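You operate a simulated robot arm through the tools that you are given. There is no shell and no other tool.

The job below is to be done with a simulated two-armed robot. You get a single attempt, and the scene is never put back.

## Task
Wipe out the well under the empty pan and hang the pan back.
Fine: park it in the free well meanwhile; use the grey cloth and put it back where it lay; then slide the orange-ended bar up to the pan. Leave other pans, ladles and labels be. What is to be rubbed or washed off counts as gone when no trace of it is left.
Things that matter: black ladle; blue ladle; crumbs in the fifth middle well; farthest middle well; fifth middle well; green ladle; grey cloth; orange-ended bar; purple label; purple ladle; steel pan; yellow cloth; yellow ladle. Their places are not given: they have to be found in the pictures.

Only the result counts: the job must be done as asked and must still hold three seconds after the hand-in. Knocking over, shifting, dropping, spilling or breaking anything else fails it. Flat cloth is picked up by pressing the open fingertips on it (5 to 10 N) and closing them slowly along it; thin cloth reads only 2 to 8 mm in the jaws.

## Robot
Two 7-joint arms with fingered hands on one trunk that stands fixed in place. Base frame: the origin is at the foot of the trunk, x ahead of it, y to its left, z up. Readings come in m, rad, newtons and seconds.
The left shoulder is at [0.06, 0.166, 0.952], the right one opposite. With the tool pointing down near the work surface each hand reaches from about 0.1 to 0.78 m from the base axis, measured 20 degrees to its own side. Payload 5 kg a hand.
The tool frame of a hand sits at the grasp point between the pads (the TCP): z along the fingers, y along the line on which they close. The tips reach 0.032 m beyond it. The gripper opens to 0.16 m; its body begins 0.089 m behind the TCP. The gripper is a hand of 3 fingers: y runs from the thumb to the fingers, the wrist lies at [0, 0, -0.267] in the tool frame.
Orientation is that of the tool frame in the base frame, as a unit quaternion [x, y, z, w]. With the fingers straight down and closing along the base's y, the tool's x points along the base's -x, its y along +y and its z along -z.

## Interface
- The arms move only by the tool servo_tool. It takes "left_commands", "right_commands" or both (then of equal length, played together; a hand with none holds still); each is a list of rows, each a list of 6 numbers: the turn, a rotation vector about the base's x, y, z in rad, then the shift along the base's x, y, z in m. In form: [[rx, ry, rz, tx, ty, tz], ...]. A call has 1 to 20 rows; each row is the pose to reach, as a shift and turn from the pose commanded when the call began. Each row takes 0.2 s and may step no farther than 0.05 m and 0.15 rad from the row before; otherwise, the whole call is refused. Where a pose cannot be reached the arm comes as near as it can. A force on the tool above 50 N (or 10 N above the force at the start of the call, whichever is more), or a blocked arm, ends the call early, and 0.2 s more pass. In this call time passes only in rows, and 0.2 s behind the last. The reply holds the time, the measured pose of the TCP, the force on the tool along the base axes, the opening and the grip force, in the units named above and with some noise, with the torque about the TCP (base axes, N m) and any sound that the robot's microphone picked up.
- Cameras (640 x 400 px; columns grow to the right, rows downward): "scene" is now at [-0.0024, -0.05, 1.5639]; the picture's right is [-0.83, -0.56, 0.00], its down [-0.46, 0.68, -0.57] and it looks along [0.32, -0.48, -0.82] (base axes); focal length 269 px, centre (320, 200). "left" rides on the left gripper at [-0.065, -0.004, -0.116] in its tool frame; the picture's right is [0.06, -1.00, 0.00], its down [0.87, 0.06, -0.49] and it looks along [0.49, 0.03, 0.87] (tool axes); focal length 261 px, centre (320, 200). "right" rides on the right gripper at [0.065, -0.004, -0.116] in its tool frame; the picture's right is [0.06, 1.00, 0.00], its down [-0.87, 0.05, -0.49] and it looks along [-0.49, 0.03, 0.87] (tool axes); focal length 261 px, centre (320, 200).
- camera(camera): a new picture of that camera. No time passes.
- lift_body(by): slides the trunk up (or, below 0, down) by that many m; the arms and the scene camera ride with it, the base frame stays. It gives what a move gives, with no picture.
- move_fingers(finger1, finger2, thumb_bend, hand): sets how far each is bent, from 0 (flat) to 100 (curled in); at 30 the hand is open as for a grip, at 70 the pads meet at the TCP. One left out holds its place. A second passes; each finger stops where it meets its share of the squeeze, and holds until it gets a number again. It is the only way to open and close the hand. It gives what a move gives, with no picture; readings hold the bend of each and the force on the fingers (four entries, about 0 where the hand has none), thumb and palm.
- pan_tilt(pan, tilt): turns the head with the scene camera to pan (to the left, within 1.501 rad either way) and tilt (down, from -0.506 to 1.204), counted from straight ahead of the robot. It gives what a move gives.
- locate(camera, pixels): for up to 12 pixels [column, row] of the newest picture of that camera ("zoom" is the newest enlarged one), the place [x, y, z] in the base frame of the surface seen there, good to about 0.002 m, but the place of the scene camera against the robot may be out by one fixed shift of up to 0.025 m in any direction. No time passes.
- inspect(camera, box): a new picture of the part [left, top, right, bottom] of that camera's present view, enlarged. No time passes.
- finish_job(): hands the job in; it is judged then, once.

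Leave the grippers open and the arms clear of the work at the hand-in unless told otherwise.

The tools are called as a command line: name --argument value ..., lists and objects as JSON in quotes. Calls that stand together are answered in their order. servo_tool: Moves the arms, as the interface text tells. Its arguments: {"type":"object","properties":{"left_commands":{"type":"array","items":{"type":"array","items":{"type":"number"}}},"right_commands":{"type":"array","items":{"type":"array","items":{"type":"number"}}}},"required":[]} The other tools are called the same way: lift_body (by) moves the trunk up or down; move_fingers (finger1, finger2, thumb_bend, hand) moves the fingers one by one; pan_tilt (pan, tilt) turns the head that bears the scene camera; camera (camera) takes a picture; locate (camera, pixels) gives the place of the surface under pixels of a picture; inspect (camera, box) takes an enlarged picture of a part of a camera's view; finish_job () hands the job in.

At the start:

```text
clock: 0.0
left_tcp_pos: [0.5309, -0.0404, 1.1202]
left_ee_rot: [-0.001, 1.0, 0.0, 0.0]
left_force: [0.1, -0.5, -0.2]
left_ft_torque: [0.03, 0.04, 0.0]
left_opening: 0.16
left_gripper_force: 0.0
left_shape: jaw
left_bend: [30.0, 30.0, 30.0]
left_finger forces: [0.0, 0.1, 0.0, 0.0, 0.0, 0.0]
right_tcp_pos: [0.3274, -0.42, 1.0896]
right_ee_rot: [-0.001, 1.0, -0.001, 0.0]
right_force: [-0.5, 0.2, 0.5]
right_ft_torque: [0.01, 0.0, -0.03]
right_opening: 0.1598
right_gripper_force: 0.1
right_shape: jaw
right_bend: [30.0, 30.0, 30.0]
right_finger forces: [0.1, 0.1, 0.0, 0.1, 0.1, 0.0]
trunk travel left (down, up): [-0.5, 0.09]
head pan, tilt (commanded): [-0.977, 0.958]
```

scene: 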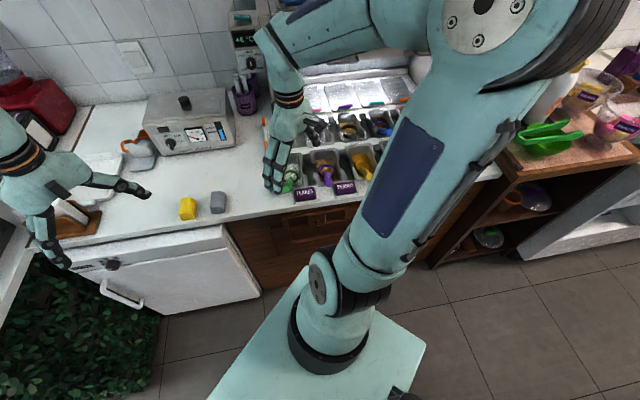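
right: 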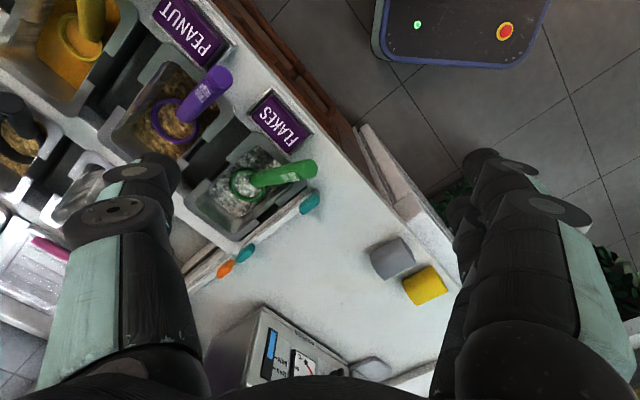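
left: 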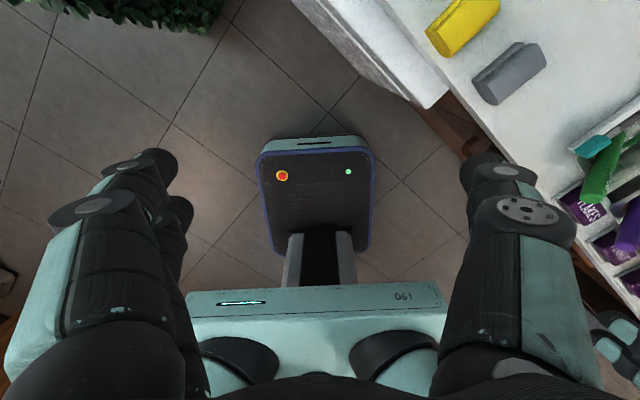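

I'll start by looking at the scene closely: the arm blocks much of the view of the bin tray, so I take enlarged pictures of the tray area.

inspect --camera "scene" --box '[230, 60, 430, 220]'

inspect --camera "right" --box '[0, 0, 330, 300]'

inspect --camera "scene" --box '[60, 130, 300, 280]'

```text
2.50 times, centred on (330, 140) of scene
```

zoom: 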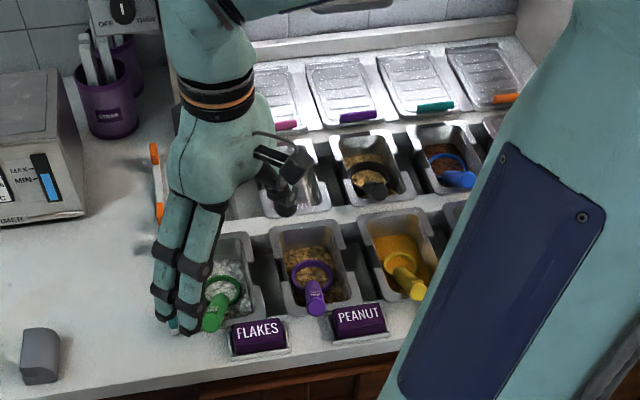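

```text
1.33 times, centred on (165, 150) of right
```

zoom: 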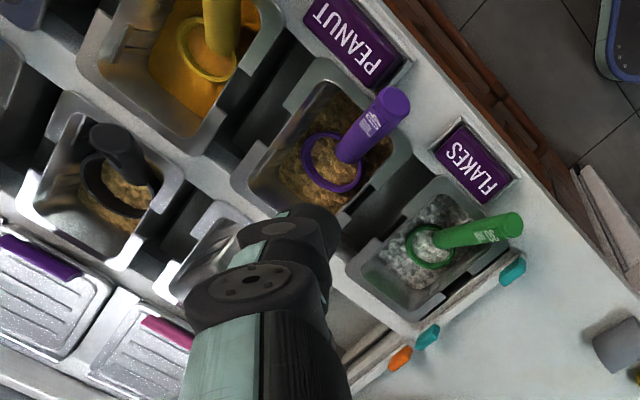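

```text
2.67 times, centred on (180, 205) of scene
```

zoom: 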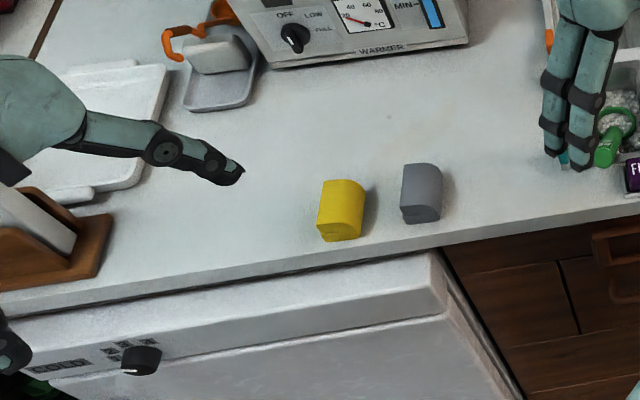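

The right arm (large, in the middle of the scene view) hides a lot of the tray. I locate some landmarks first: in the right camera the green ladle (290,172), purple ladle (210,85), FLAKES label (280,120), grey cloth (392,258), yellow cloth (425,285), orange spot (224,269), teal ends (245,252),(310,203), warmer; and in the scene camera the same ones for comparison.

locate --camera "right" --pixels '[[290, 172], [210, 85], [280, 120], [392, 258], [425, 285], [224, 269], [245, 252], [310, 203], [190, 35], [340, 270], [20, 140], [60, 240]]'

locate --camera "scene" --pixels '[[188, 208], [217, 202], [303, 195], [345, 188], [264, 125], [220, 160], [346, 95], [372, 70], [345, 130], [378, 122], [250, 200], [325, 170]]'

```text
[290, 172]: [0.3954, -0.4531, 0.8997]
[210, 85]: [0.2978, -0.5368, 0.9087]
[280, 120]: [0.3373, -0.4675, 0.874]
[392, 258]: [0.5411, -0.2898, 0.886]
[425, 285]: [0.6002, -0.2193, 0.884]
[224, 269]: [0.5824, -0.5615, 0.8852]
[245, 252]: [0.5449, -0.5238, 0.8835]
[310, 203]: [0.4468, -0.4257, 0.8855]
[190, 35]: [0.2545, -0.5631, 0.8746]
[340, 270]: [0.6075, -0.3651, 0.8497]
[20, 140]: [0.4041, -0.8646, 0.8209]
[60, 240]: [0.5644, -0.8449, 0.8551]
```

```text
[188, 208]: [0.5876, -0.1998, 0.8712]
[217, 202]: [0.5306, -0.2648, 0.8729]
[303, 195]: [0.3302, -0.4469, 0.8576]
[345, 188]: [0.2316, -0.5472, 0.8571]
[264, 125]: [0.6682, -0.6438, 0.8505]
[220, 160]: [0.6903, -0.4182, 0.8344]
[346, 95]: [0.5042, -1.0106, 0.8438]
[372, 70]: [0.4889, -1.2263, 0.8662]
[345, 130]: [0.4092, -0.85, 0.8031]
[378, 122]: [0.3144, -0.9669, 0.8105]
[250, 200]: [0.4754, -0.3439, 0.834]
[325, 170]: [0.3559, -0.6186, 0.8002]
```

The counter top reads about z 0.85 from the wrist camera (scene camera ~0.015 lower). I turn the head more to the right to see the far end of the tray.

pan_tilt --pan -1.3 --tilt 0.8

camera --camera "scene"

```text
clock: 0.8
left_tcp_pos: [0.5299, -0.0411, 1.1202]
left_ee_rot: [-0.001, 1.0, 0.0, 0.0]
left_force: [-0.3, 0.4, 0.4]
left_ft_torque: [0.0, -0.01, -0.02]
left_opening: 0.1598
left_gripper_force: 0.1
left_shape: jaw
left_bend: [30.0, 30.0, 30.0]
left_finger forces: [0.1, 0.0, 0.0, 0.1, 0.0, 0.0]
right_tcp_pos: [0.3284, -0.4194, 1.0882]
right_ee_rot: [0.0, 1.0, 0.001, 0.001]
right_force: [0.0, 0.6, 0.2]
right_ft_torque: [-0.01, -0.04, -0.01]
right_opening: 0.1601
right_gripper_force: 0.1
right_shape: jaw
right_bend: [30.0, 30.0, 30.0]
right_finger forces: [0.0, 0.0, 0.0, 0.0, 0.1, 0.1]
trunk travel left (down, up): [-0.5, 0.09]
head pan, tilt (commanded): [-1.3, 0.799]
```

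```text
taken
```

scene: 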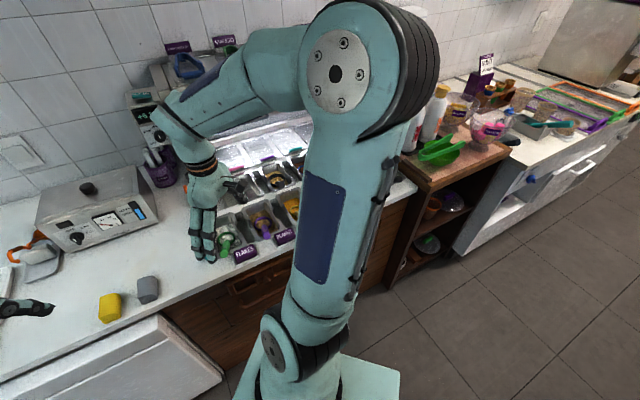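

The right arm's upper arm still covers the tray. I move the left hand off to the left first, then I'll swing the right hand left to clear the view.

servo_tool --left_commands '[[0, 0, 0, -0.01, 0.045, 0.01], [0, 0, 0, -0.02, 0.09, 0.02], [0, 0, 0, -0.03, 0.135, 0.03], [0, 0, 0, -0.04, 0.18, 0.03], [0, 0, 0, -0.05, 0.225, 0.03], [0, 0, 0, -0.06, 0.27, 0.03], [0, 0, 0, -0.07, 0.315, 0.03], [0, 0, 0, -0.08, 0.36, 0.03], [0, 0, 0, -0.09, 0.405, 0.03], [0, 0, 0, -0.1, 0.45, 0.03]]'

lift_body --by 0.09

```text
clock: 3.0
left_tcp_pos: [0.4305, 0.4102, 1.1507]
left_ee_rot: [0.0, 1.0, 0.0, 0.001]
left_force: [0.1, -1.0, -0.1]
left_ft_torque: [-0.02, 0.01, 0.0]
left_opening: 0.1597
left_gripper_force: 0.1
left_shape: jaw
left_bend: [30.0, 30.0, 30.0]
left_finger forces: [0.1, 0.1, 0.1, 0.0, 0.0, 0.0]
right_tcp_pos: [0.3269, -0.4188, 1.0881]
right_ee_rot: [0.0, 1.0, 0.0, 0.0]
right_force: [0.4, 0.3, -0.2]
right_ft_torque: [-0.01, -0.02, -0.02]
right_opening: 0.1597
right_gripper_force: 0.2
right_shape: jaw
right_bend: [30.0, 30.0, 30.0]
right_finger forces: [0.0, 0.0, 0.1, 0.0, 0.1, 0.0]
trunk travel left (down, up): [-0.5, 0.09]
head pan, tilt (commanded): [-1.3, 0.799]
```

```text
clock: 4.3
left_tcp_pos: [0.4312, 0.4093, 1.2399]
left_ee_rot: [-0.002, 1.0, 0.0, 0.0]
left_force: [-1.3, 0.0, 0.4]
left_ft_torque: [0.02, 0.01, -0.01]
left_opening: 0.16
left_gripper_force: 0.0
left_shape: jaw
left_bend: [30.0, 30.0, 30.0]
left_finger forces: [0.0, 0.0, 0.1, 0.1, 0.0, 0.0]
right_tcp_pos: [0.3276, -0.419, 1.1795]
right_ee_rot: [-0.001, 1.0, 0.0, 0.0]
right_force: [0.2, 0.0, -0.7]
right_ft_torque: [0.0, -0.03, 0.0]
right_opening: 0.1599
right_gripper_force: 0.0
right_shape: jaw
right_bend: [30.0, 30.0, 30.0]
right_finger forces: [0.1, 0.0, 0.0, 0.0, 0.0, 0.0]
trunk travel left (down, up): [-0.59, 0.0]
head pan, tilt (commanded): [-1.3, 0.799]
```

The left hand is clear and the trunk is at the top. Now I swing the right hand left and a little forward, to about (0.45, -0.05, 1.15), and look again.

servo_tool --right_commands '[[0, 0, 0, 0.015, 0.045, 0], [0, 0, 0, 0.03, 0.09, 0], [0, 0, 0, 0.045, 0.135, 0], [0, 0, 0, 0.06, 0.18, 0], [0, 0, 0, 0.075, 0.225, 0], [0, 0, 0, 0.09, 0.27, 0], [0, 0, 0, 0.105, 0.315, 0], [0, 0, 0, 0.12, 0.36, 0]]'

camera --camera "scene"

camera --camera "right"

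```text
clock: 6.1
left_tcp_pos: [0.4313, 0.4102, 1.238]
left_ee_rot: [-0.001, 1.0, -0.001, 0.0]
left_force: [0.5, -0.4, -0.2]
left_ft_torque: [-0.05, 0.02, 0.01]
left_opening: 0.1603
left_gripper_force: 0.0
left_shape: jaw
left_bend: [30.0, 30.0, 30.0]
left_finger forces: [0.0, 0.0, 0.0, 0.0, 0.0, 0.1]
right_tcp_pos: [0.4478, -0.058, 1.179]
right_ee_rot: [0.001, 1.0, -0.001, -0.001]
right_force: [1.1, 0.4, -0.1]
right_ft_torque: [-0.02, 0.01, 0.02]
right_opening: 0.1599
right_gripper_force: 0.0
right_shape: jaw
right_bend: [30.0, 30.0, 30.0]
right_finger forces: [0.0, 0.0, 0.0, 0.0, 0.0, 0.1]
trunk travel left (down, up): [-0.59, 0.0]
head pan, tilt (commanded): [-1.3, 0.799]
```

```text
taken
```

scene: 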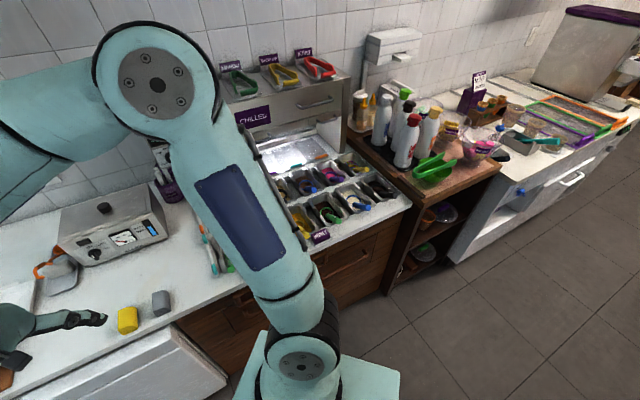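

```text
taken
```

right: 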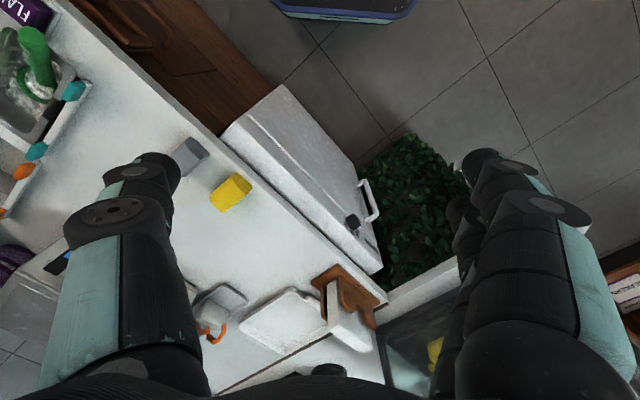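

Now the right part of the tray is visible around (290–400, 150–240). I enlarge it.

inspect --camera "scene" --box '[250, 100, 420, 250]'

```text
2.67 times, centred on (335, 175) of scene
```

zoom: 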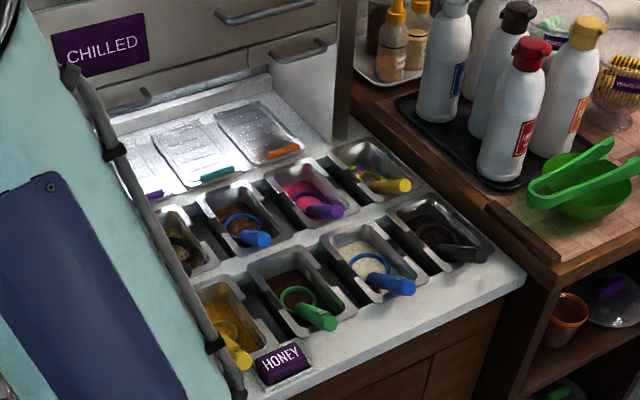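

I can see in the middle row from the right: yellow, purple, blue and black ladles, then a part hidden by the arm. I move the right hand to hover at about (0.33, -0.58, 1.19) to look down with its wrist camera at the hidden left end of the tray.

servo_tool --right_commands '[[0, 0, 0, -0.01, -0.045, 0], [0, 0, 0, -0.02, -0.09, 0], [0, 0, 0, -0.03, -0.135, 0], [0, 0, 0, -0.04, -0.18, 0], [0, 0, 0, -0.05, -0.225, 0], [0, 0, 0, -0.06, -0.27, 0], [0, 0, 0, -0.07, -0.315, 0], [0, 0, 0, -0.08, -0.36, 0], [0, 0, 0, -0.09, -0.405, 0], [0, 0, 0, -0.1, -0.45, 0], [0, 0, 0, -0.11, -0.49, 0], [0, 0, 0, -0.12, -0.52, 0]]'

camera --camera "right"

camera --camera "scene"

```text
clock: 8.7
left_tcp_pos: [0.4309, 0.4086, 1.2399]
left_ee_rot: [0.0, 1.0, 0.0, 0.0]
left_force: [-0.2, 0.0, -0.1]
left_ft_torque: [0.03, 0.0, 0.02]
left_opening: 0.1597
left_gripper_force: 0.0
left_shape: jaw
left_bend: [30.0, 30.0, 30.0]
left_finger forces: [0.0, 0.0, 0.0, 0.0, 0.0, 0.0]
right_tcp_pos: [0.3275, -0.5805, 1.1778]
right_ee_rot: [-0.001, 1.0, 0.0, 0.001]
right_force: [-0.6, -0.4, 0.3]
right_ft_torque: [-0.01, 0.0, -0.01]
right_opening: 0.1599
right_gripper_force: 0.1
right_shape: jaw
right_bend: [30.0, 30.0, 30.0]
right_finger forces: [0.0, 0.0, 0.0, 0.0, 0.1, 0.1]
trunk travel left (down, up): [-0.59, 0.0]
head pan, tilt (commanded): [-1.3, 0.799]
```

```text
taken
```

right: 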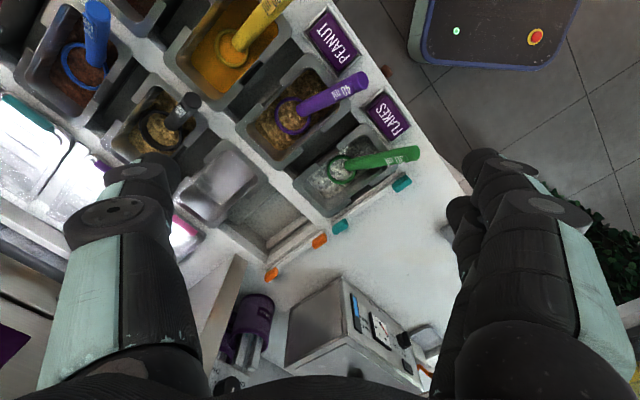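

```text
taken
```

scene: 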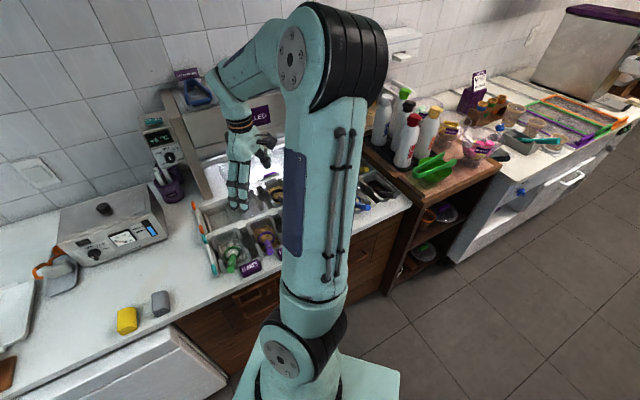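

Now it's clear: middle row from the far end: yellow, purple, blue, black, then the empty steel pan (at about (215,185)) as fifth, and the free well (about (268,215)) at the left end next to the orange-ended bar (318,241)–(272,275). I enlarge this.

inspect --camera "right" --box '[150, 110, 350, 290]'

inspect --camera "scene" --box '[170, 150, 310, 290]'

locate --camera "right" --pixels '[[318, 241], [272, 275], [402, 184], [341, 226], [268, 215], [215, 185], [195, 155], [252, 165], [225, 150], [182, 205], [300, 222], [262, 250]]'

```text
2.22 times, centred on (250, 200) of right
```

zoom: 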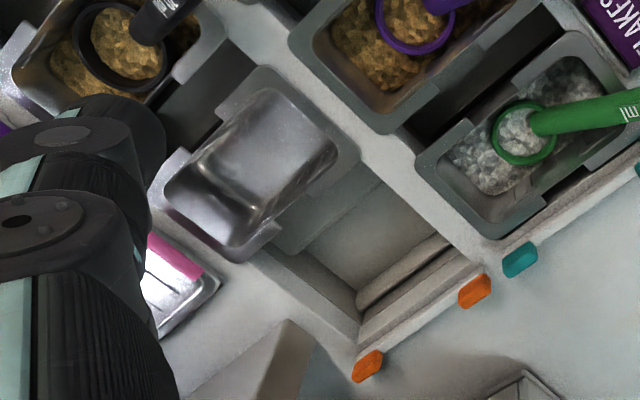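

```text
2.86 times, centred on (240, 220) of scene
```

zoom: 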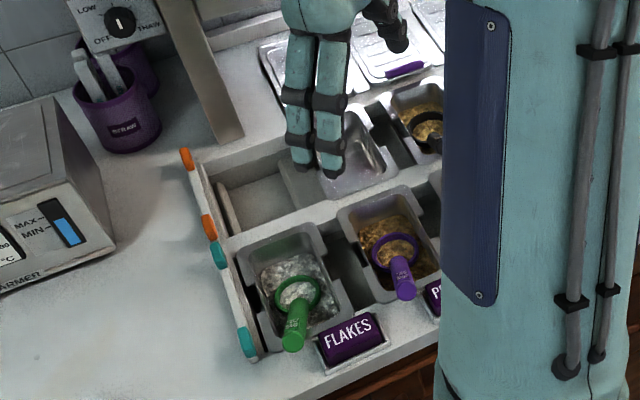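

```text
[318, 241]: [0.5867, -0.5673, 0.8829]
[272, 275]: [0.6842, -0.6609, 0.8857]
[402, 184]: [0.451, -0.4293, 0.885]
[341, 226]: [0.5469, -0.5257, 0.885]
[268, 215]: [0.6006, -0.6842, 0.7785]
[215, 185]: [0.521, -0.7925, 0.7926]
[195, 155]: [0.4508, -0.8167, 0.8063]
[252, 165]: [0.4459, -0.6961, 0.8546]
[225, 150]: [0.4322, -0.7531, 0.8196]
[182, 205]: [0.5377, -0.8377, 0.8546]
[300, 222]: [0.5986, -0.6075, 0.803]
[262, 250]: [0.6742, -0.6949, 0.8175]
```

The counter's rows run along u ≈ (-0.69,-0.72) and front-to-back along v ≈ (0.72,-0.69). I turn the right hand by -0.765 rad about the vertical, so its closing line runs along the rows and its camera looks squarely at the pan.

servo_tool --right_commands '[[0, 0, -0.1275, 0, 0, 0], [0, 0, -0.255, 0, 0, 0], [0, 0, -0.3825, 0, 0, 0], [0, 0, -0.51, 0, 0, 0], [0, 0, -0.6375, 0, 0, 0], [0, 0, -0.765, 0, 0, 0]]'

camera --camera "right"

camera --camera "scene"

```text
clock: 10.1
left_tcp_pos: [0.4324, 0.4097, 1.2389]
left_ee_rot: [-0.001, 1.0, 0.0, 0.001]
left_force: [-0.3, -0.5, -0.6]
left_ft_torque: [0.0, 0.0, 0.01]
left_opening: 0.1601
left_gripper_force: 0.2
left_shape: jaw
left_bend: [30.0, 30.0, 30.0]
left_finger forces: [0.1, 0.1, 0.0, 0.1, 0.0, 0.0]
right_tcp_pos: [0.3272, -0.579, 1.1779]
right_ee_rot: [0.374, 0.927, -0.001, 0.0]
right_force: [-0.5, 0.0, -0.3]
right_ft_torque: [0.02, -0.03, -0.02]
right_opening: 0.1597
right_gripper_force: 0.1
right_shape: jaw
right_bend: [30.0, 30.0, 30.0]
right_finger forces: [0.0, 0.0, 0.0, 0.1, 0.0, 0.0]
trunk travel left (down, up): [-0.59, 0.0]
head pan, tilt (commanded): [-1.3, 0.799]
```

```text
taken
```

right: 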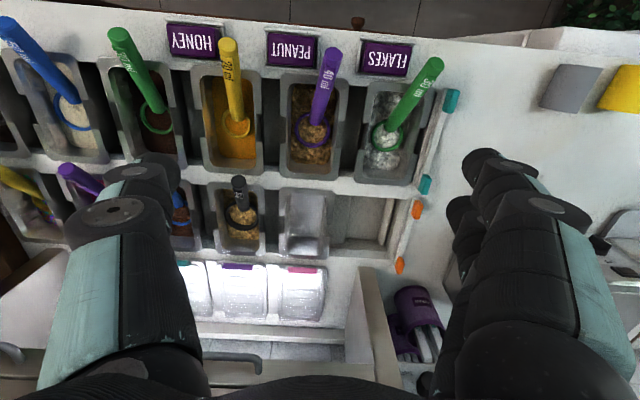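

```text
taken
```

scene: 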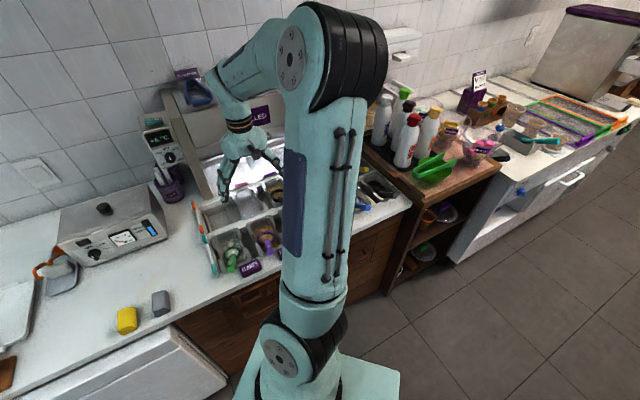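

Excellent, an aligned view. I enlarge the steel pan / free well / bar area and locate corners.

inspect --camera "right" --box '[200, 150, 440, 300]'

```text
2.67 times, centred on (320, 225) of right
```

zoom: 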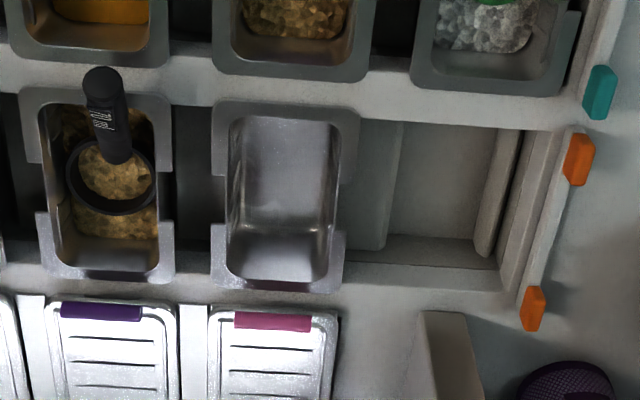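

I locate pan rim corners, well edges, the floor strip beside the pan, the tube-like piece at the well's left end and bar ends in this zoomed picture.

locate --camera "zoom" --pixels '[[218, 106], [352, 110], [335, 286], [218, 282], [280, 180], [375, 185], [440, 185], [500, 190], [525, 200], [545, 210], [578, 158], [532, 308]]'

locate --camera "zoom" --pixels '[[195, 180], [195, 110], [195, 250], [340, 205], [230, 205], [400, 125], [400, 290], [500, 90], [345, 125], [420, 250], [490, 260], [165, 210]]'

```text
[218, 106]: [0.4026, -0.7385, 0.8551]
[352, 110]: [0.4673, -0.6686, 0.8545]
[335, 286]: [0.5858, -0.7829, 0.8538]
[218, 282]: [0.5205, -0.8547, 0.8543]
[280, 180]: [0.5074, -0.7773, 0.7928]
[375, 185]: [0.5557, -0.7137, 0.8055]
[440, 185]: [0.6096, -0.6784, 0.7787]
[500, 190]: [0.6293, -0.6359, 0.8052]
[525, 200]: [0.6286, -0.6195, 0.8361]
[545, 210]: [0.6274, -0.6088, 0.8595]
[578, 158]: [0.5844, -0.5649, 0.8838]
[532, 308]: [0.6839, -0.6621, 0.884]
```

```text
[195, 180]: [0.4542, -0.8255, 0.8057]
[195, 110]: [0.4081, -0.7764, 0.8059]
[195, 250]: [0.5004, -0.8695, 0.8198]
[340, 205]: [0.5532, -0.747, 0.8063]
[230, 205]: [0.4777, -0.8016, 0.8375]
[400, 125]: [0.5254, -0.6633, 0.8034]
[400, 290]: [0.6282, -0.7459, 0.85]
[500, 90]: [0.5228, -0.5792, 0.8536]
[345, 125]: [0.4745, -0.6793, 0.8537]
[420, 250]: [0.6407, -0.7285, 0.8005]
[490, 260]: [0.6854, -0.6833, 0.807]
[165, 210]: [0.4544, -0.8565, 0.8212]
```

The pan's rim is at z≈0.8545, centre ≈(0.494,-0.761), about 0.096 x 0.165 m; well floors ≈0.779, low partitions ≈0.806. I check the cabinet behind (post at (365,320), edge (270,335)) for collision room and the partition edges of the free well.

locate --camera "right" --pixels '[[365, 280], [375, 340], [358, 355], [270, 335], [230, 358], [250, 290], [305, 290], [320, 325], [240, 185], [239, 210], [295, 250], [410, 310]]'

inspect --camera "right" --box '[270, 180, 350, 270]'

```text
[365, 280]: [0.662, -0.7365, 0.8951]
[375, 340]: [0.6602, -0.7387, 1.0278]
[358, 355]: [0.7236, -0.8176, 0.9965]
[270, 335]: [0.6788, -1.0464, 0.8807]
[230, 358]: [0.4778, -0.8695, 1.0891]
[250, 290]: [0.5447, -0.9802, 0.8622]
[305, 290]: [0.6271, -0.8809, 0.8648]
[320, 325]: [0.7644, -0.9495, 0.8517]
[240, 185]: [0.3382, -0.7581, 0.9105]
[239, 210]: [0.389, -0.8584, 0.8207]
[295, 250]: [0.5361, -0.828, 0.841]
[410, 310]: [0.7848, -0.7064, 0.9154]
```

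```text
4.44 times, centred on (310, 225) of right
```

zoom: 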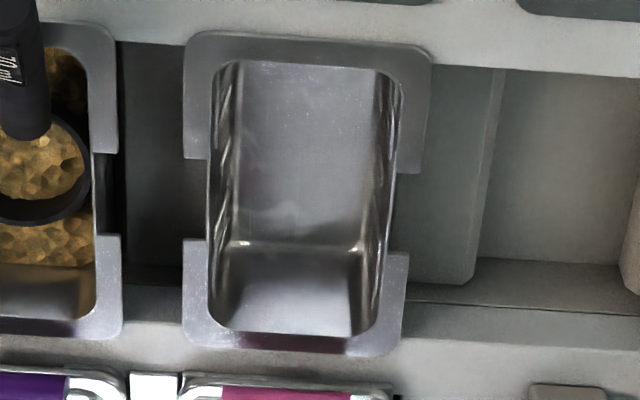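

The cabinet handle sticks out behind the middle row at z≈1.09, so I'll tilt the hand toward me when working there. I measure my own fingertips' spots in this picture: thumb (140,170),(120,215) and fingers (485,160),(455,205),(530,205).

locate --camera "right" --pixels '[[143, 160], [168, 175], [105, 215], [80, 205], [140, 215], [484, 158], [466, 165], [510, 175], [458, 203], [530, 205], [470, 230], [125, 320]]'

inspect --camera "right" --box '[420, 120, 640, 280]'

inspect --camera "right" --box '[30, 120, 250, 280]'

```text
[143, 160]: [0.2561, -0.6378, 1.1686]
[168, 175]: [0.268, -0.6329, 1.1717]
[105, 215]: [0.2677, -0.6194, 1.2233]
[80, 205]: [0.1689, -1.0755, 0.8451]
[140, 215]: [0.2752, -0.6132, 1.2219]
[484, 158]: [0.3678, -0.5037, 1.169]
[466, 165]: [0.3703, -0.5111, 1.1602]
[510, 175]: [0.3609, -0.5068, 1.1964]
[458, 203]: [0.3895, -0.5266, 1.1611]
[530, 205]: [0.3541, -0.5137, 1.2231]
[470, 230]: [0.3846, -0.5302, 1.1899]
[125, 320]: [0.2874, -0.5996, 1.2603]
```

```text
2.50 times, centred on (530, 200) of right
```

zoom: 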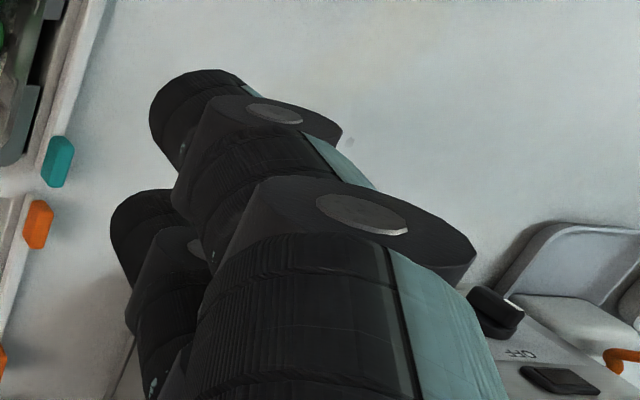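

```text
2.50 times, centred on (140, 200) of right
```

zoom: 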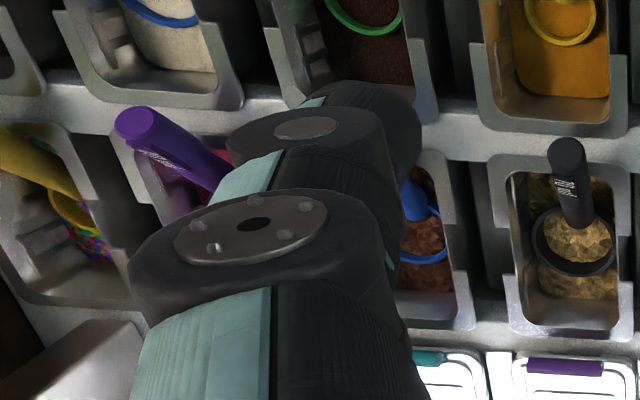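

The thumb is about 0.02 m wide and fits the rim notch; the two fingers span about 0.055 m. Next I look closely at the two cloths in this view around (570,90) and (625,90).

inspect --camera "right" --box '[520, 40, 640, 130]'

locate --camera "zoom" --pixels '[[170, 135], [275, 150], [430, 150], [350, 150], [250, 290], [215, 220], [300, 235], [110, 250], [330, 330], [400, 220], [330, 210], [560, 200]]'

```text
4.44 times, centred on (580, 85) of right
```

zoom: 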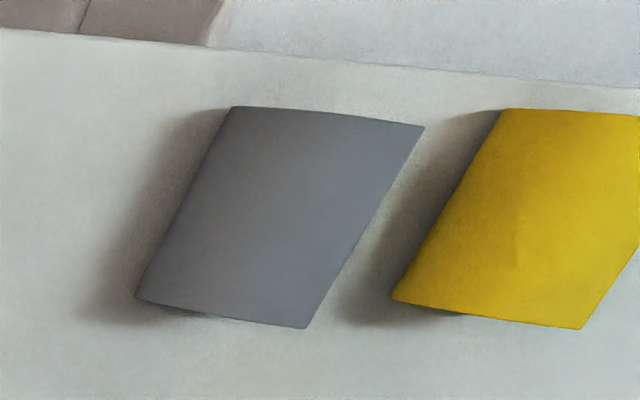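

```text
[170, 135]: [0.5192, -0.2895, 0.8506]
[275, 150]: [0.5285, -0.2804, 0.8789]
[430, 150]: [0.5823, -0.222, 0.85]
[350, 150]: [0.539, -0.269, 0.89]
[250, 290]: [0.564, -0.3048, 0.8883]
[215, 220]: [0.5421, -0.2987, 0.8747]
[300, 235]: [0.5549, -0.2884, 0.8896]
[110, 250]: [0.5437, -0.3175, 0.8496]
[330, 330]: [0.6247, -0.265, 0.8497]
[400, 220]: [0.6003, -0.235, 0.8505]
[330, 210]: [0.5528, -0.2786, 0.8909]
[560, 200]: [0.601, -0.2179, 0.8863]
```

The grey cloth is a small arched bundle about 0.04 m high at ≈(0.553,-0.283). Now I bring the right hand over the pan, tilting it 0.3 rad outward (about the row axis) for reach, keeping it high (z≈1.10), then look.

servo_tool --right_commands '[[-0.042, -0.0428, -0.002, 0.022, -0.032, -0.013], [-0.084, -0.0857, -0.004, 0.044, -0.064, -0.026], [-0.126, -0.1285, -0.006, 0.066, -0.096, -0.039], [-0.168, -0.1714, -0.008, 0.088, -0.128, -0.052], [-0.21, -0.2142, -0.01, 0.11, -0.16, -0.065]]'

camera --camera "right"

camera --camera "scene"

```text
clock: 11.3
left_tcp_pos: [0.4313, 0.4068, 1.2402]
left_ee_rot: [0.0, 1.0, -0.001, 0.001]
left_force: [0.3, -0.7, -0.1]
left_ft_torque: [0.04, 0.04, 0.01]
left_opening: 0.16
left_gripper_force: 0.0
left_shape: jaw
left_bend: [30.0, 30.0, 30.0]
left_finger forces: [0.0, 0.1, 0.1, 0.0, 0.0, 0.0]
right_tcp_pos: [0.4383, -0.74, 1.1111]
right_ee_rot: [0.373, 0.916, -0.057, 0.138]
right_force: [-0.2, 0.5, -0.4]
right_ft_torque: [-0.01, -0.02, 0.01]
right_opening: 0.1598
right_gripper_force: 0.0
right_shape: jaw
right_bend: [30.0, 30.0, 30.0]
right_finger forces: [0.0, 0.0, 0.0, 0.0, 0.0, 0.0]
trunk travel left (down, up): [-0.59, 0.0]
head pan, tilt (commanded): [-1.3, 0.799]
```

```text
taken
```

right: 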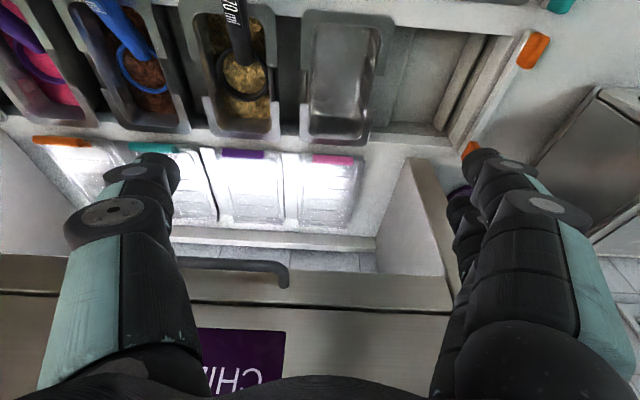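

```text
taken
```

scene: 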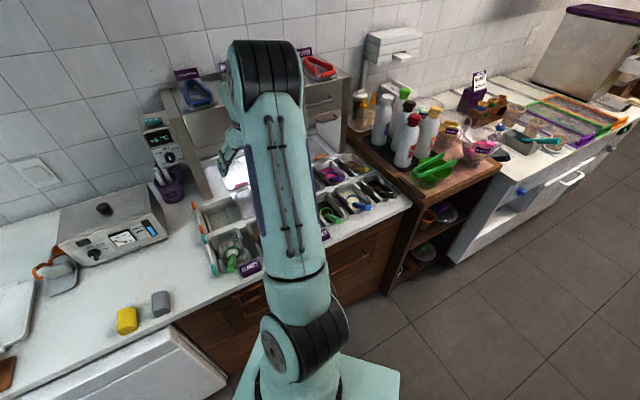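

I check distances to the cabinet (handle (285,272), edge (330,303), post (435,185)) and enlarge the pan.

locate --camera "right" --pixels '[[285, 272], [200, 263], [330, 308], [430, 290], [437, 200], [412, 160], [300, 240], [440, 360], [330, 272]]'

inspect --camera "right" --box '[260, 0, 460, 160]'

```text
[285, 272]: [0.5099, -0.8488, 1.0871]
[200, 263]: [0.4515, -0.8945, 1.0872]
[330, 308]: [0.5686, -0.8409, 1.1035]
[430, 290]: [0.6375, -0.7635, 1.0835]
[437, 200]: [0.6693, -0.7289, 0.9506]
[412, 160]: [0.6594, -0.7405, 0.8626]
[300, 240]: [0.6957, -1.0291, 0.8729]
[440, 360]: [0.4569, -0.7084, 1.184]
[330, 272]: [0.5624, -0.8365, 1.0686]
```

```text
2.50 times, centred on (360, 80) of right
```

zoom: 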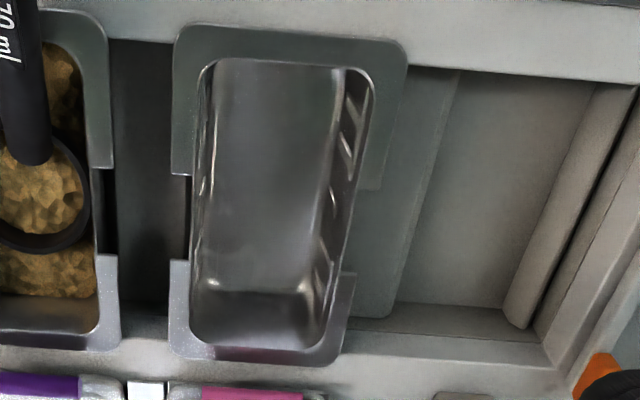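

Cabinet front edge is at ≈0.11 m behind the pan centre and bottom at z≈1.07, so there's room. I locate the notch corners: pan's right-hand notch (190,178)-(190,258), flange ends (175,172),(172,262); neighbour pan's notch (95,172),(98,252), flange ends (110,165),(117,258).

locate --camera "zoom" --pixels '[[178, 168], [175, 268], [194, 200], [196, 245], [92, 175], [95, 250], [107, 160], [114, 262], [148, 150], [148, 270], [355, 230], [395, 170]]'

locate --camera "zoom" --pixels '[[178, 35], [402, 50], [338, 355], [174, 345], [375, 185], [345, 275], [363, 230], [215, 120], [200, 300], [120, 200], [420, 250], [260, 250]]'

```text
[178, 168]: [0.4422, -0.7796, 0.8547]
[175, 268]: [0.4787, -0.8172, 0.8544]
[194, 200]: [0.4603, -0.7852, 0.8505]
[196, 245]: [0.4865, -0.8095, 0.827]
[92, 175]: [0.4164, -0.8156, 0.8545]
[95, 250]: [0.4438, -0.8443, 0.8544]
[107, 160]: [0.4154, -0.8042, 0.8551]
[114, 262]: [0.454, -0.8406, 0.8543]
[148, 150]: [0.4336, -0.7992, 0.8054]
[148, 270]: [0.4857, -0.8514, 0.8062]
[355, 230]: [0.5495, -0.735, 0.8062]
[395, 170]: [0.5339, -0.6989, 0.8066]
```

```text
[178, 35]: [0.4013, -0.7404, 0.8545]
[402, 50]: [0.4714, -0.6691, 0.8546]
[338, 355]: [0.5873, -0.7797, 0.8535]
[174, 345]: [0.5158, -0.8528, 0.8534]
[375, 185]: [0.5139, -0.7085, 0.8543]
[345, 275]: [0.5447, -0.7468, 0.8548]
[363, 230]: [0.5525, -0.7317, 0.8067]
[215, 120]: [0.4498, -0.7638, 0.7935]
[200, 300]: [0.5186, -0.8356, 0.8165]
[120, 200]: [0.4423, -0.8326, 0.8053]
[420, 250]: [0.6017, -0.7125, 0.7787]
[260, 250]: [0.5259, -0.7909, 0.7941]
```

The notch spans about ±0.023 m along v around the pan centre, and the gap between this pan's wall and the neighbour's is ~0.05 m there. Plan: thumb down through the right-hand notch (outside), the two fingers inside the pan, pinching the right wall. I preset the fingers partly closed and look at where the tips sit.

move_fingers --hand "right" --finger1 57 --finger2 57 --thumb_bend 63

camera --camera "right"

```text
clock: 12.3
left_tcp_pos: [0.4317, 0.4086, 1.2399]
left_ee_rot: [-0.001, 1.0, 0.0, 0.0]
left_force: [-0.9, -0.2, -0.4]
left_ft_torque: [-0.01, 0.0, 0.01]
left_opening: 0.1597
left_gripper_force: 0.1
left_shape: jaw
left_bend: [30.0, 30.0, 30.0]
left_finger forces: [0.0, 0.0, 0.1, 0.0, 0.1, 0.1]
right_tcp_pos: [0.4377, -0.7399, 1.113]
right_ee_rot: [0.373, 0.916, -0.057, 0.138]
right_force: [-0.6, -0.9, 0.1]
right_ft_torque: [-0.01, -0.03, 0.0]
right_opening: 0.0505
right_gripper_force: 0.0
right_shape: fingers
right_bend: [56.0, 56.0, 63.0]
right_finger forces: [0.0, 0.0, 0.0, 0.1, 0.0, 0.1]
trunk travel left (down, up): [-0.59, 0.0]
head pan, tilt (commanded): [-1.3, 0.799]
```

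```text
taken
```

right: 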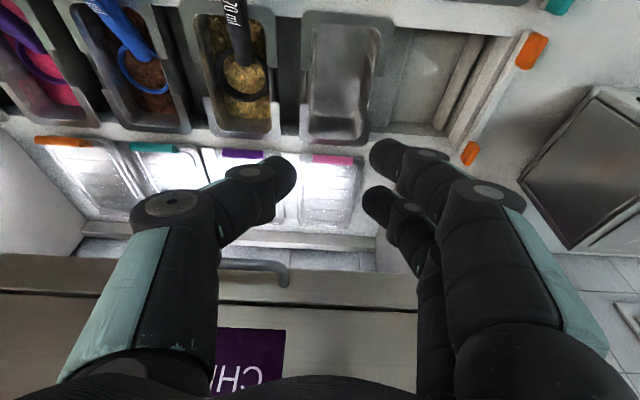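

The fingers curl with knuckles outward. I measure tip and knuckle spots: thumb tip (288,180), thumb middle (240,180), knuckle (165,203), finger tips (372,158), (366,205), knuckles (490,190), (405,205).

locate --camera "right" --pixels '[[292, 180], [272, 158], [240, 175], [205, 190], [165, 203], [140, 215], [374, 158], [368, 205], [400, 145], [440, 158], [490, 190], [520, 205]]'

inspect --camera "right" --box '[120, 110, 560, 330]'

```text
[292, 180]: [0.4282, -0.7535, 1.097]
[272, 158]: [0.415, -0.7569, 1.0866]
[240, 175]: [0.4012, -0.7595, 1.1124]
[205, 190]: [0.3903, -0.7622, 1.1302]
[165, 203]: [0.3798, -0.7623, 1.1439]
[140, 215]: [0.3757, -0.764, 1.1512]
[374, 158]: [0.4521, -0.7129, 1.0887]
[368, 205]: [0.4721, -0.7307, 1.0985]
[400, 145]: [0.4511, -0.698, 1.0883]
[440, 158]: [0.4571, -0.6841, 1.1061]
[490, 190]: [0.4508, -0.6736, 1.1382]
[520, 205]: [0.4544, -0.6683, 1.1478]
```

```text
1.45 times, centred on (340, 220) of right
```

zoom: 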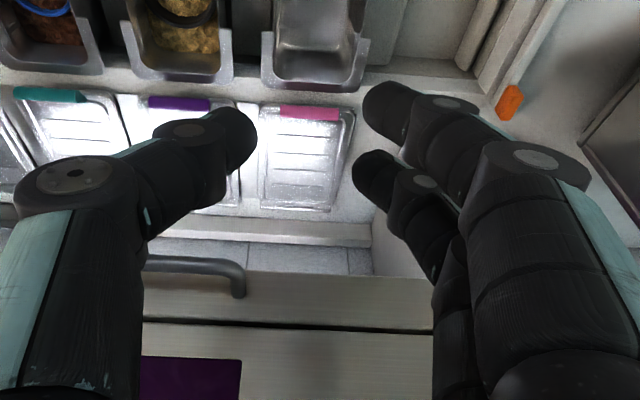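

At this curl the distal links lean about 30° and the thumb tip is ≈0.017 m and the finger tips ≈0.03 m off the grasp plane. I set the fingers slightly more closed (60/60, thumb 62) and move to z≈0.95 over the pan's right wall at ≈(0.4737,-0.7846), then look again.

move_fingers --hand "right" --finger1 60 --finger2 60 --thumb_bend 62

servo_tool --right_commands '[[0, 0, 0, 0.018, -0.0223, -0.03], [0, 0, 0, 0.036, -0.0447, -0.06], [0, 0, 0, 0.036, -0.0447, -0.1], [0, 0, 0, 0.036, -0.0447, -0.14], [0, 0, 0, 0.036, -0.0447, -0.163]]'

camera --camera "right"

camera --camera "scene"

```text
clock: 13.3
left_tcp_pos: [0.4303, 0.4092, 1.2394]
left_ee_rot: [-0.001, 1.0, 0.0, 0.0]
left_force: [-0.8, -0.2, -0.3]
left_ft_torque: [-0.02, -0.01, -0.01]
left_opening: 0.1597
left_gripper_force: 0.0
left_shape: jaw
left_bend: [30.0, 30.0, 30.0]
left_finger forces: [0.0, 0.1, 0.1, 0.0, 0.1, 0.0]
right_tcp_pos: [0.4378, -0.7393, 1.113]
right_ee_rot: [0.373, 0.916, -0.058, 0.139]
right_force: [-0.7, -0.5, 0.2]
right_ft_torque: [0.01, 0.02, -0.04]
right_opening: 0.0438
right_gripper_force: 0.0
right_shape: fingers
right_bend: [60.0, 60.0, 62.0]
right_finger forces: [0.0, 0.0, 0.0, 0.1, 0.0, 0.0]
trunk travel left (down, up): [-0.59, 0.0]
head pan, tilt (commanded): [-1.3, 0.799]
```

```text
clock: 14.5
left_tcp_pos: [0.4314, 0.4085, 1.24]
left_ee_rot: [0.0, 1.0, 0.0, -0.001]
left_force: [-0.4, -0.3, -0.3]
left_ft_torque: [0.03, 0.01, 0.01]
left_opening: 0.1598
left_gripper_force: 0.1
left_shape: jaw
left_bend: [30.0, 30.0, 30.0]
left_finger forces: [0.0, 0.0, 0.1, 0.0, 0.1, 0.0]
right_tcp_pos: [0.4728, -0.7844, 0.9497]
right_ee_rot: [0.374, 0.916, -0.057, 0.137]
right_force: [-0.1, 0.3, 0.8]
right_ft_torque: [-0.01, 0.01, 0.01]
right_opening: 0.0439
right_gripper_force: 0.0
right_shape: fingers
right_bend: [60.0, 60.0, 62.0]
right_finger forces: [0.0, 0.0, 0.0, 0.0, 0.0, 0.0]
trunk travel left (down, up): [-0.59, 0.0]
head pan, tilt (commanded): [-1.3, 0.799]
```

```text
taken
```

right: 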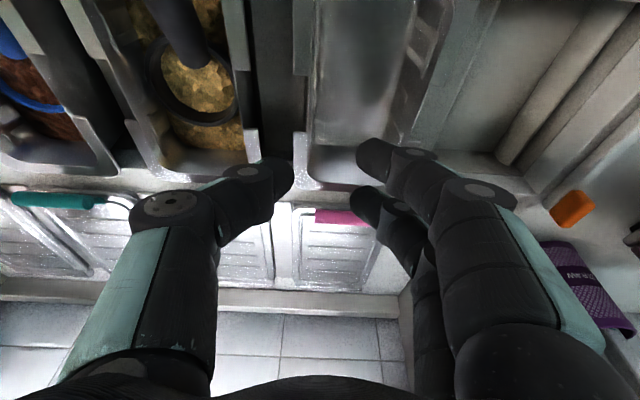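

```text
taken
```

scene: 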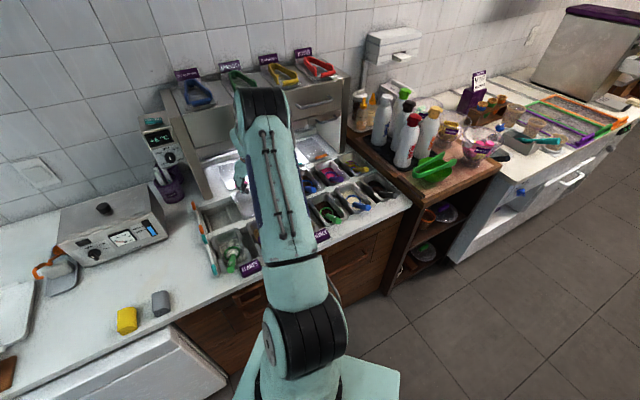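

The arm reached the spot. I re-measure the notch and the neighbour's edges from this closer view before descending.

inspect --camera "right" --box '[200, 0, 440, 200]'

```text
2.00 times, centred on (320, 100) of right
```

zoom: 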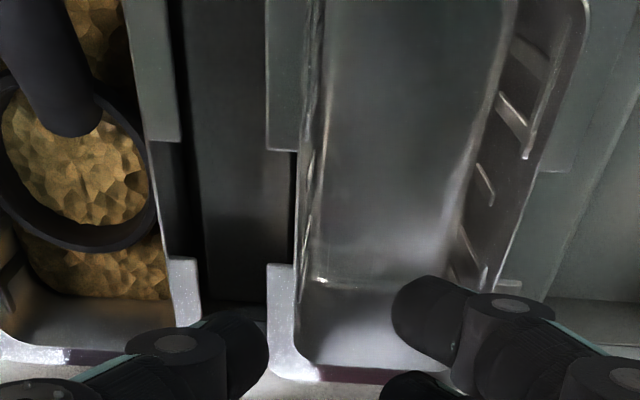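

locate --camera "zoom" --pixels '[[285, 140], [282, 275], [302, 200], [304, 240], [308, 180], [150, 135], [180, 268], [150, 200], [156, 235], [178, 130], [230, 200], [85, 120]]'

```text
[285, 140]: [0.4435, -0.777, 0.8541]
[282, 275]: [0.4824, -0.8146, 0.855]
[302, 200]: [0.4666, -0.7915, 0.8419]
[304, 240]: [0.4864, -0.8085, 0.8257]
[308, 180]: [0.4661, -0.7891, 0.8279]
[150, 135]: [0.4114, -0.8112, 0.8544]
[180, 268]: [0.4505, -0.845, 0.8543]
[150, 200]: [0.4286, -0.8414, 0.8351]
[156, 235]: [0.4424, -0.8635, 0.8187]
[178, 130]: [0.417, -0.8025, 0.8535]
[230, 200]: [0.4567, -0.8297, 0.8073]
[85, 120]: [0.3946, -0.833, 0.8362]
```

The notch is confirmed (v from -0.023 to +0.026; wall at u≈0.041). I descend to z≈0.89, tips just above the rim, and look.

servo_tool --right_commands '[[0, 0, 0, 0, 0, -0.03], [0, 0, 0, 0, 0, -0.06]]'

inspect --camera "right" --box '[120, 80, 480, 300]'

```text
clock: 15.1
left_tcp_pos: [0.4314, 0.4077, 1.2399]
left_ee_rot: [-0.001, 1.0, -0.001, 0.001]
left_force: [-0.3, 0.3, 0.7]
left_ft_torque: [0.02, 0.05, 0.02]
left_opening: 0.1599
left_gripper_force: 0.1
left_shape: jaw
left_bend: [30.0, 30.0, 30.0]
left_finger forces: [0.1, 0.1, 0.0, 0.0, 0.0, 0.1]
right_tcp_pos: [0.4749, -0.7842, 0.8888]
right_ee_rot: [0.374, 0.915, -0.058, 0.138]
right_force: [-0.3, 0.3, -0.5]
right_ft_torque: [0.02, -0.01, -0.01]
right_opening: 0.0438
right_gripper_force: 0.2
right_shape: fingers
right_bend: [60.0, 60.0, 62.0]
right_finger forces: [0.0, 0.0, 0.0, 0.0, 0.1, 0.0]
trunk travel left (down, up): [-0.59, 0.0]
head pan, tilt (commanded): [-1.3, 0.799]
```

```text
1.78 times, centred on (300, 190) of right
```

zoom: 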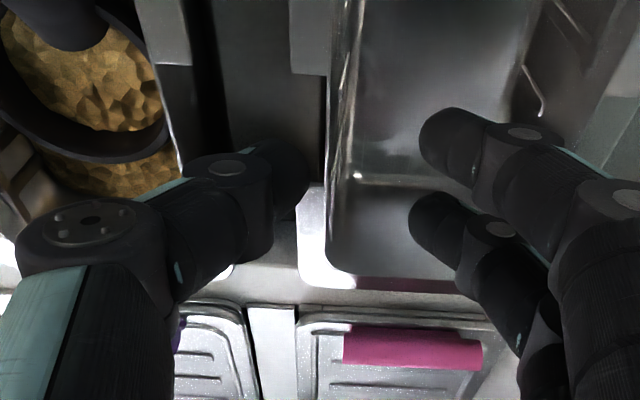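

The thumb lines up with the notch in u; I shift 4 mm toward me along -v for margin against the back flange and go down in small steps to z≈0.846.

servo_tool --right_commands '[[0, 0, 0, -0.003, 0.003, 0], [0, 0, 0, -0.003, 0.003, -0.008], [0, 0, 0, -0.003, 0.003, -0.016], [0, 0, 0, -0.003, 0.003, -0.024], [0, 0, 0, -0.003, 0.003, -0.032], [0, 0, 0, -0.003, 0.003, -0.038], [0, 0, 0, -0.003, 0.003, -0.043]]'

camera --camera "right"

inspect --camera "right" --box '[120, 40, 480, 260]'

```text
clock: 16.7
left_tcp_pos: [0.4312, 0.4085, 1.2404]
left_ee_rot: [0.0, 1.0, 0.0, 0.0]
left_force: [0.4, -0.4, 0.3]
left_ft_torque: [0.0, 0.01, 0.02]
left_opening: 0.1599
left_gripper_force: 0.1
left_shape: jaw
left_bend: [30.0, 30.0, 30.0]
left_finger forces: [0.0, 0.0, 0.0, 0.0, 0.1, 0.1]
right_tcp_pos: [0.4705, -0.7816, 0.8472]
right_ee_rot: [0.372, 0.916, -0.057, 0.138]
right_force: [0.6, -0.8, 0.0]
right_ft_torque: [0.01, 0.03, 0.03]
right_opening: 0.0436
right_gripper_force: 0.1
right_shape: fingers
right_bend: [60.0, 60.0, 62.0]
right_finger forces: [0.0, 0.1, 0.0, 0.1, 0.1, 0.1]
trunk travel left (down, up): [-0.59, 0.0]
head pan, tilt (commanded): [-1.3, 0.799]
```

```text
taken
```

right: 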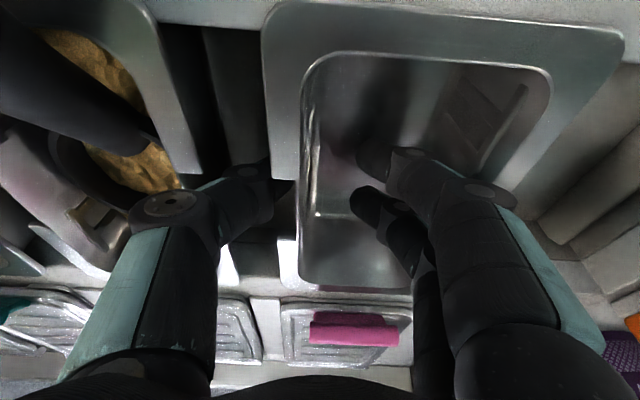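

```text
1.78 times, centred on (300, 150) of right
```

zoom: 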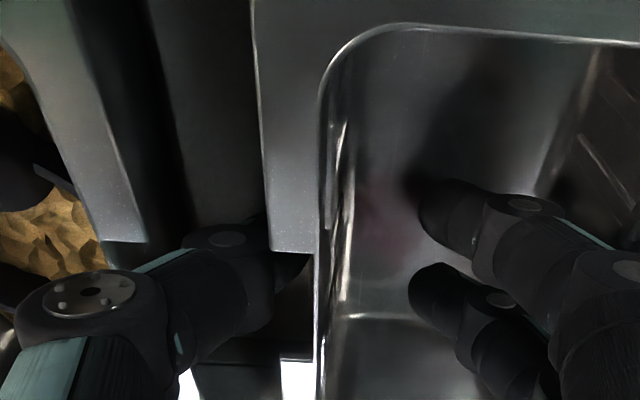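

No contact forces; the thumb is in the gap through the notch and the fingers are inside the pan. I close in two stages: first to near-contact (fingers 75, thumb 65), reading the finger forces.

move_fingers --hand "right" --finger1 75 --finger2 75 --thumb_bend 65

inspect --camera "right" --box '[120, 40, 480, 260]'

```text
clock: 17.7
left_tcp_pos: [0.4314, 0.4081, 1.2398]
left_ee_rot: [-0.001, 1.0, 0.0, 0.0]
left_force: [0.0, -0.7, -0.6]
left_ft_torque: [0.05, 0.01, -0.03]
left_opening: 0.16
left_gripper_force: 0.0
left_shape: jaw
left_bend: [30.0, 30.0, 30.0]
left_finger forces: [0.1, 0.0, 0.1, 0.0, 0.0, 0.1]
right_tcp_pos: [0.4719, -0.7811, 0.8469]
right_ee_rot: [0.373, 0.916, -0.057, 0.138]
right_force: [0.2, 0.6, 0.2]
right_ft_torque: [0.0, -0.04, -0.03]
right_opening: 0.0144
right_gripper_force: 0.6
right_shape: fingers
right_bend: [75.0, 75.0, 65.0]
right_finger forces: [0.7, 0.4, 0.0, 0.0, 0.9, 0.1]
trunk travel left (down, up): [-0.59, 0.0]
head pan, tilt (commanded): [-1.3, 0.799]
```

```text
1.78 times, centred on (300, 150) of right
```

zoom: 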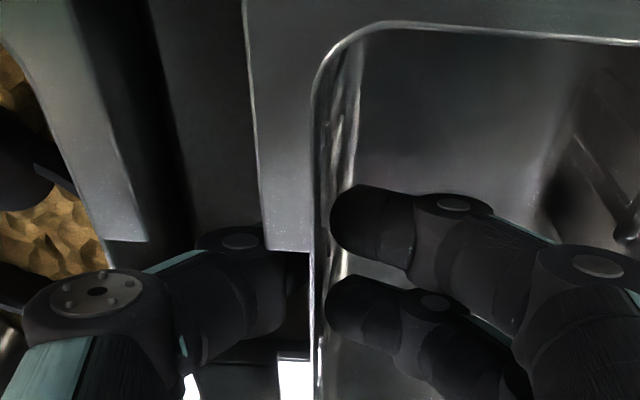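

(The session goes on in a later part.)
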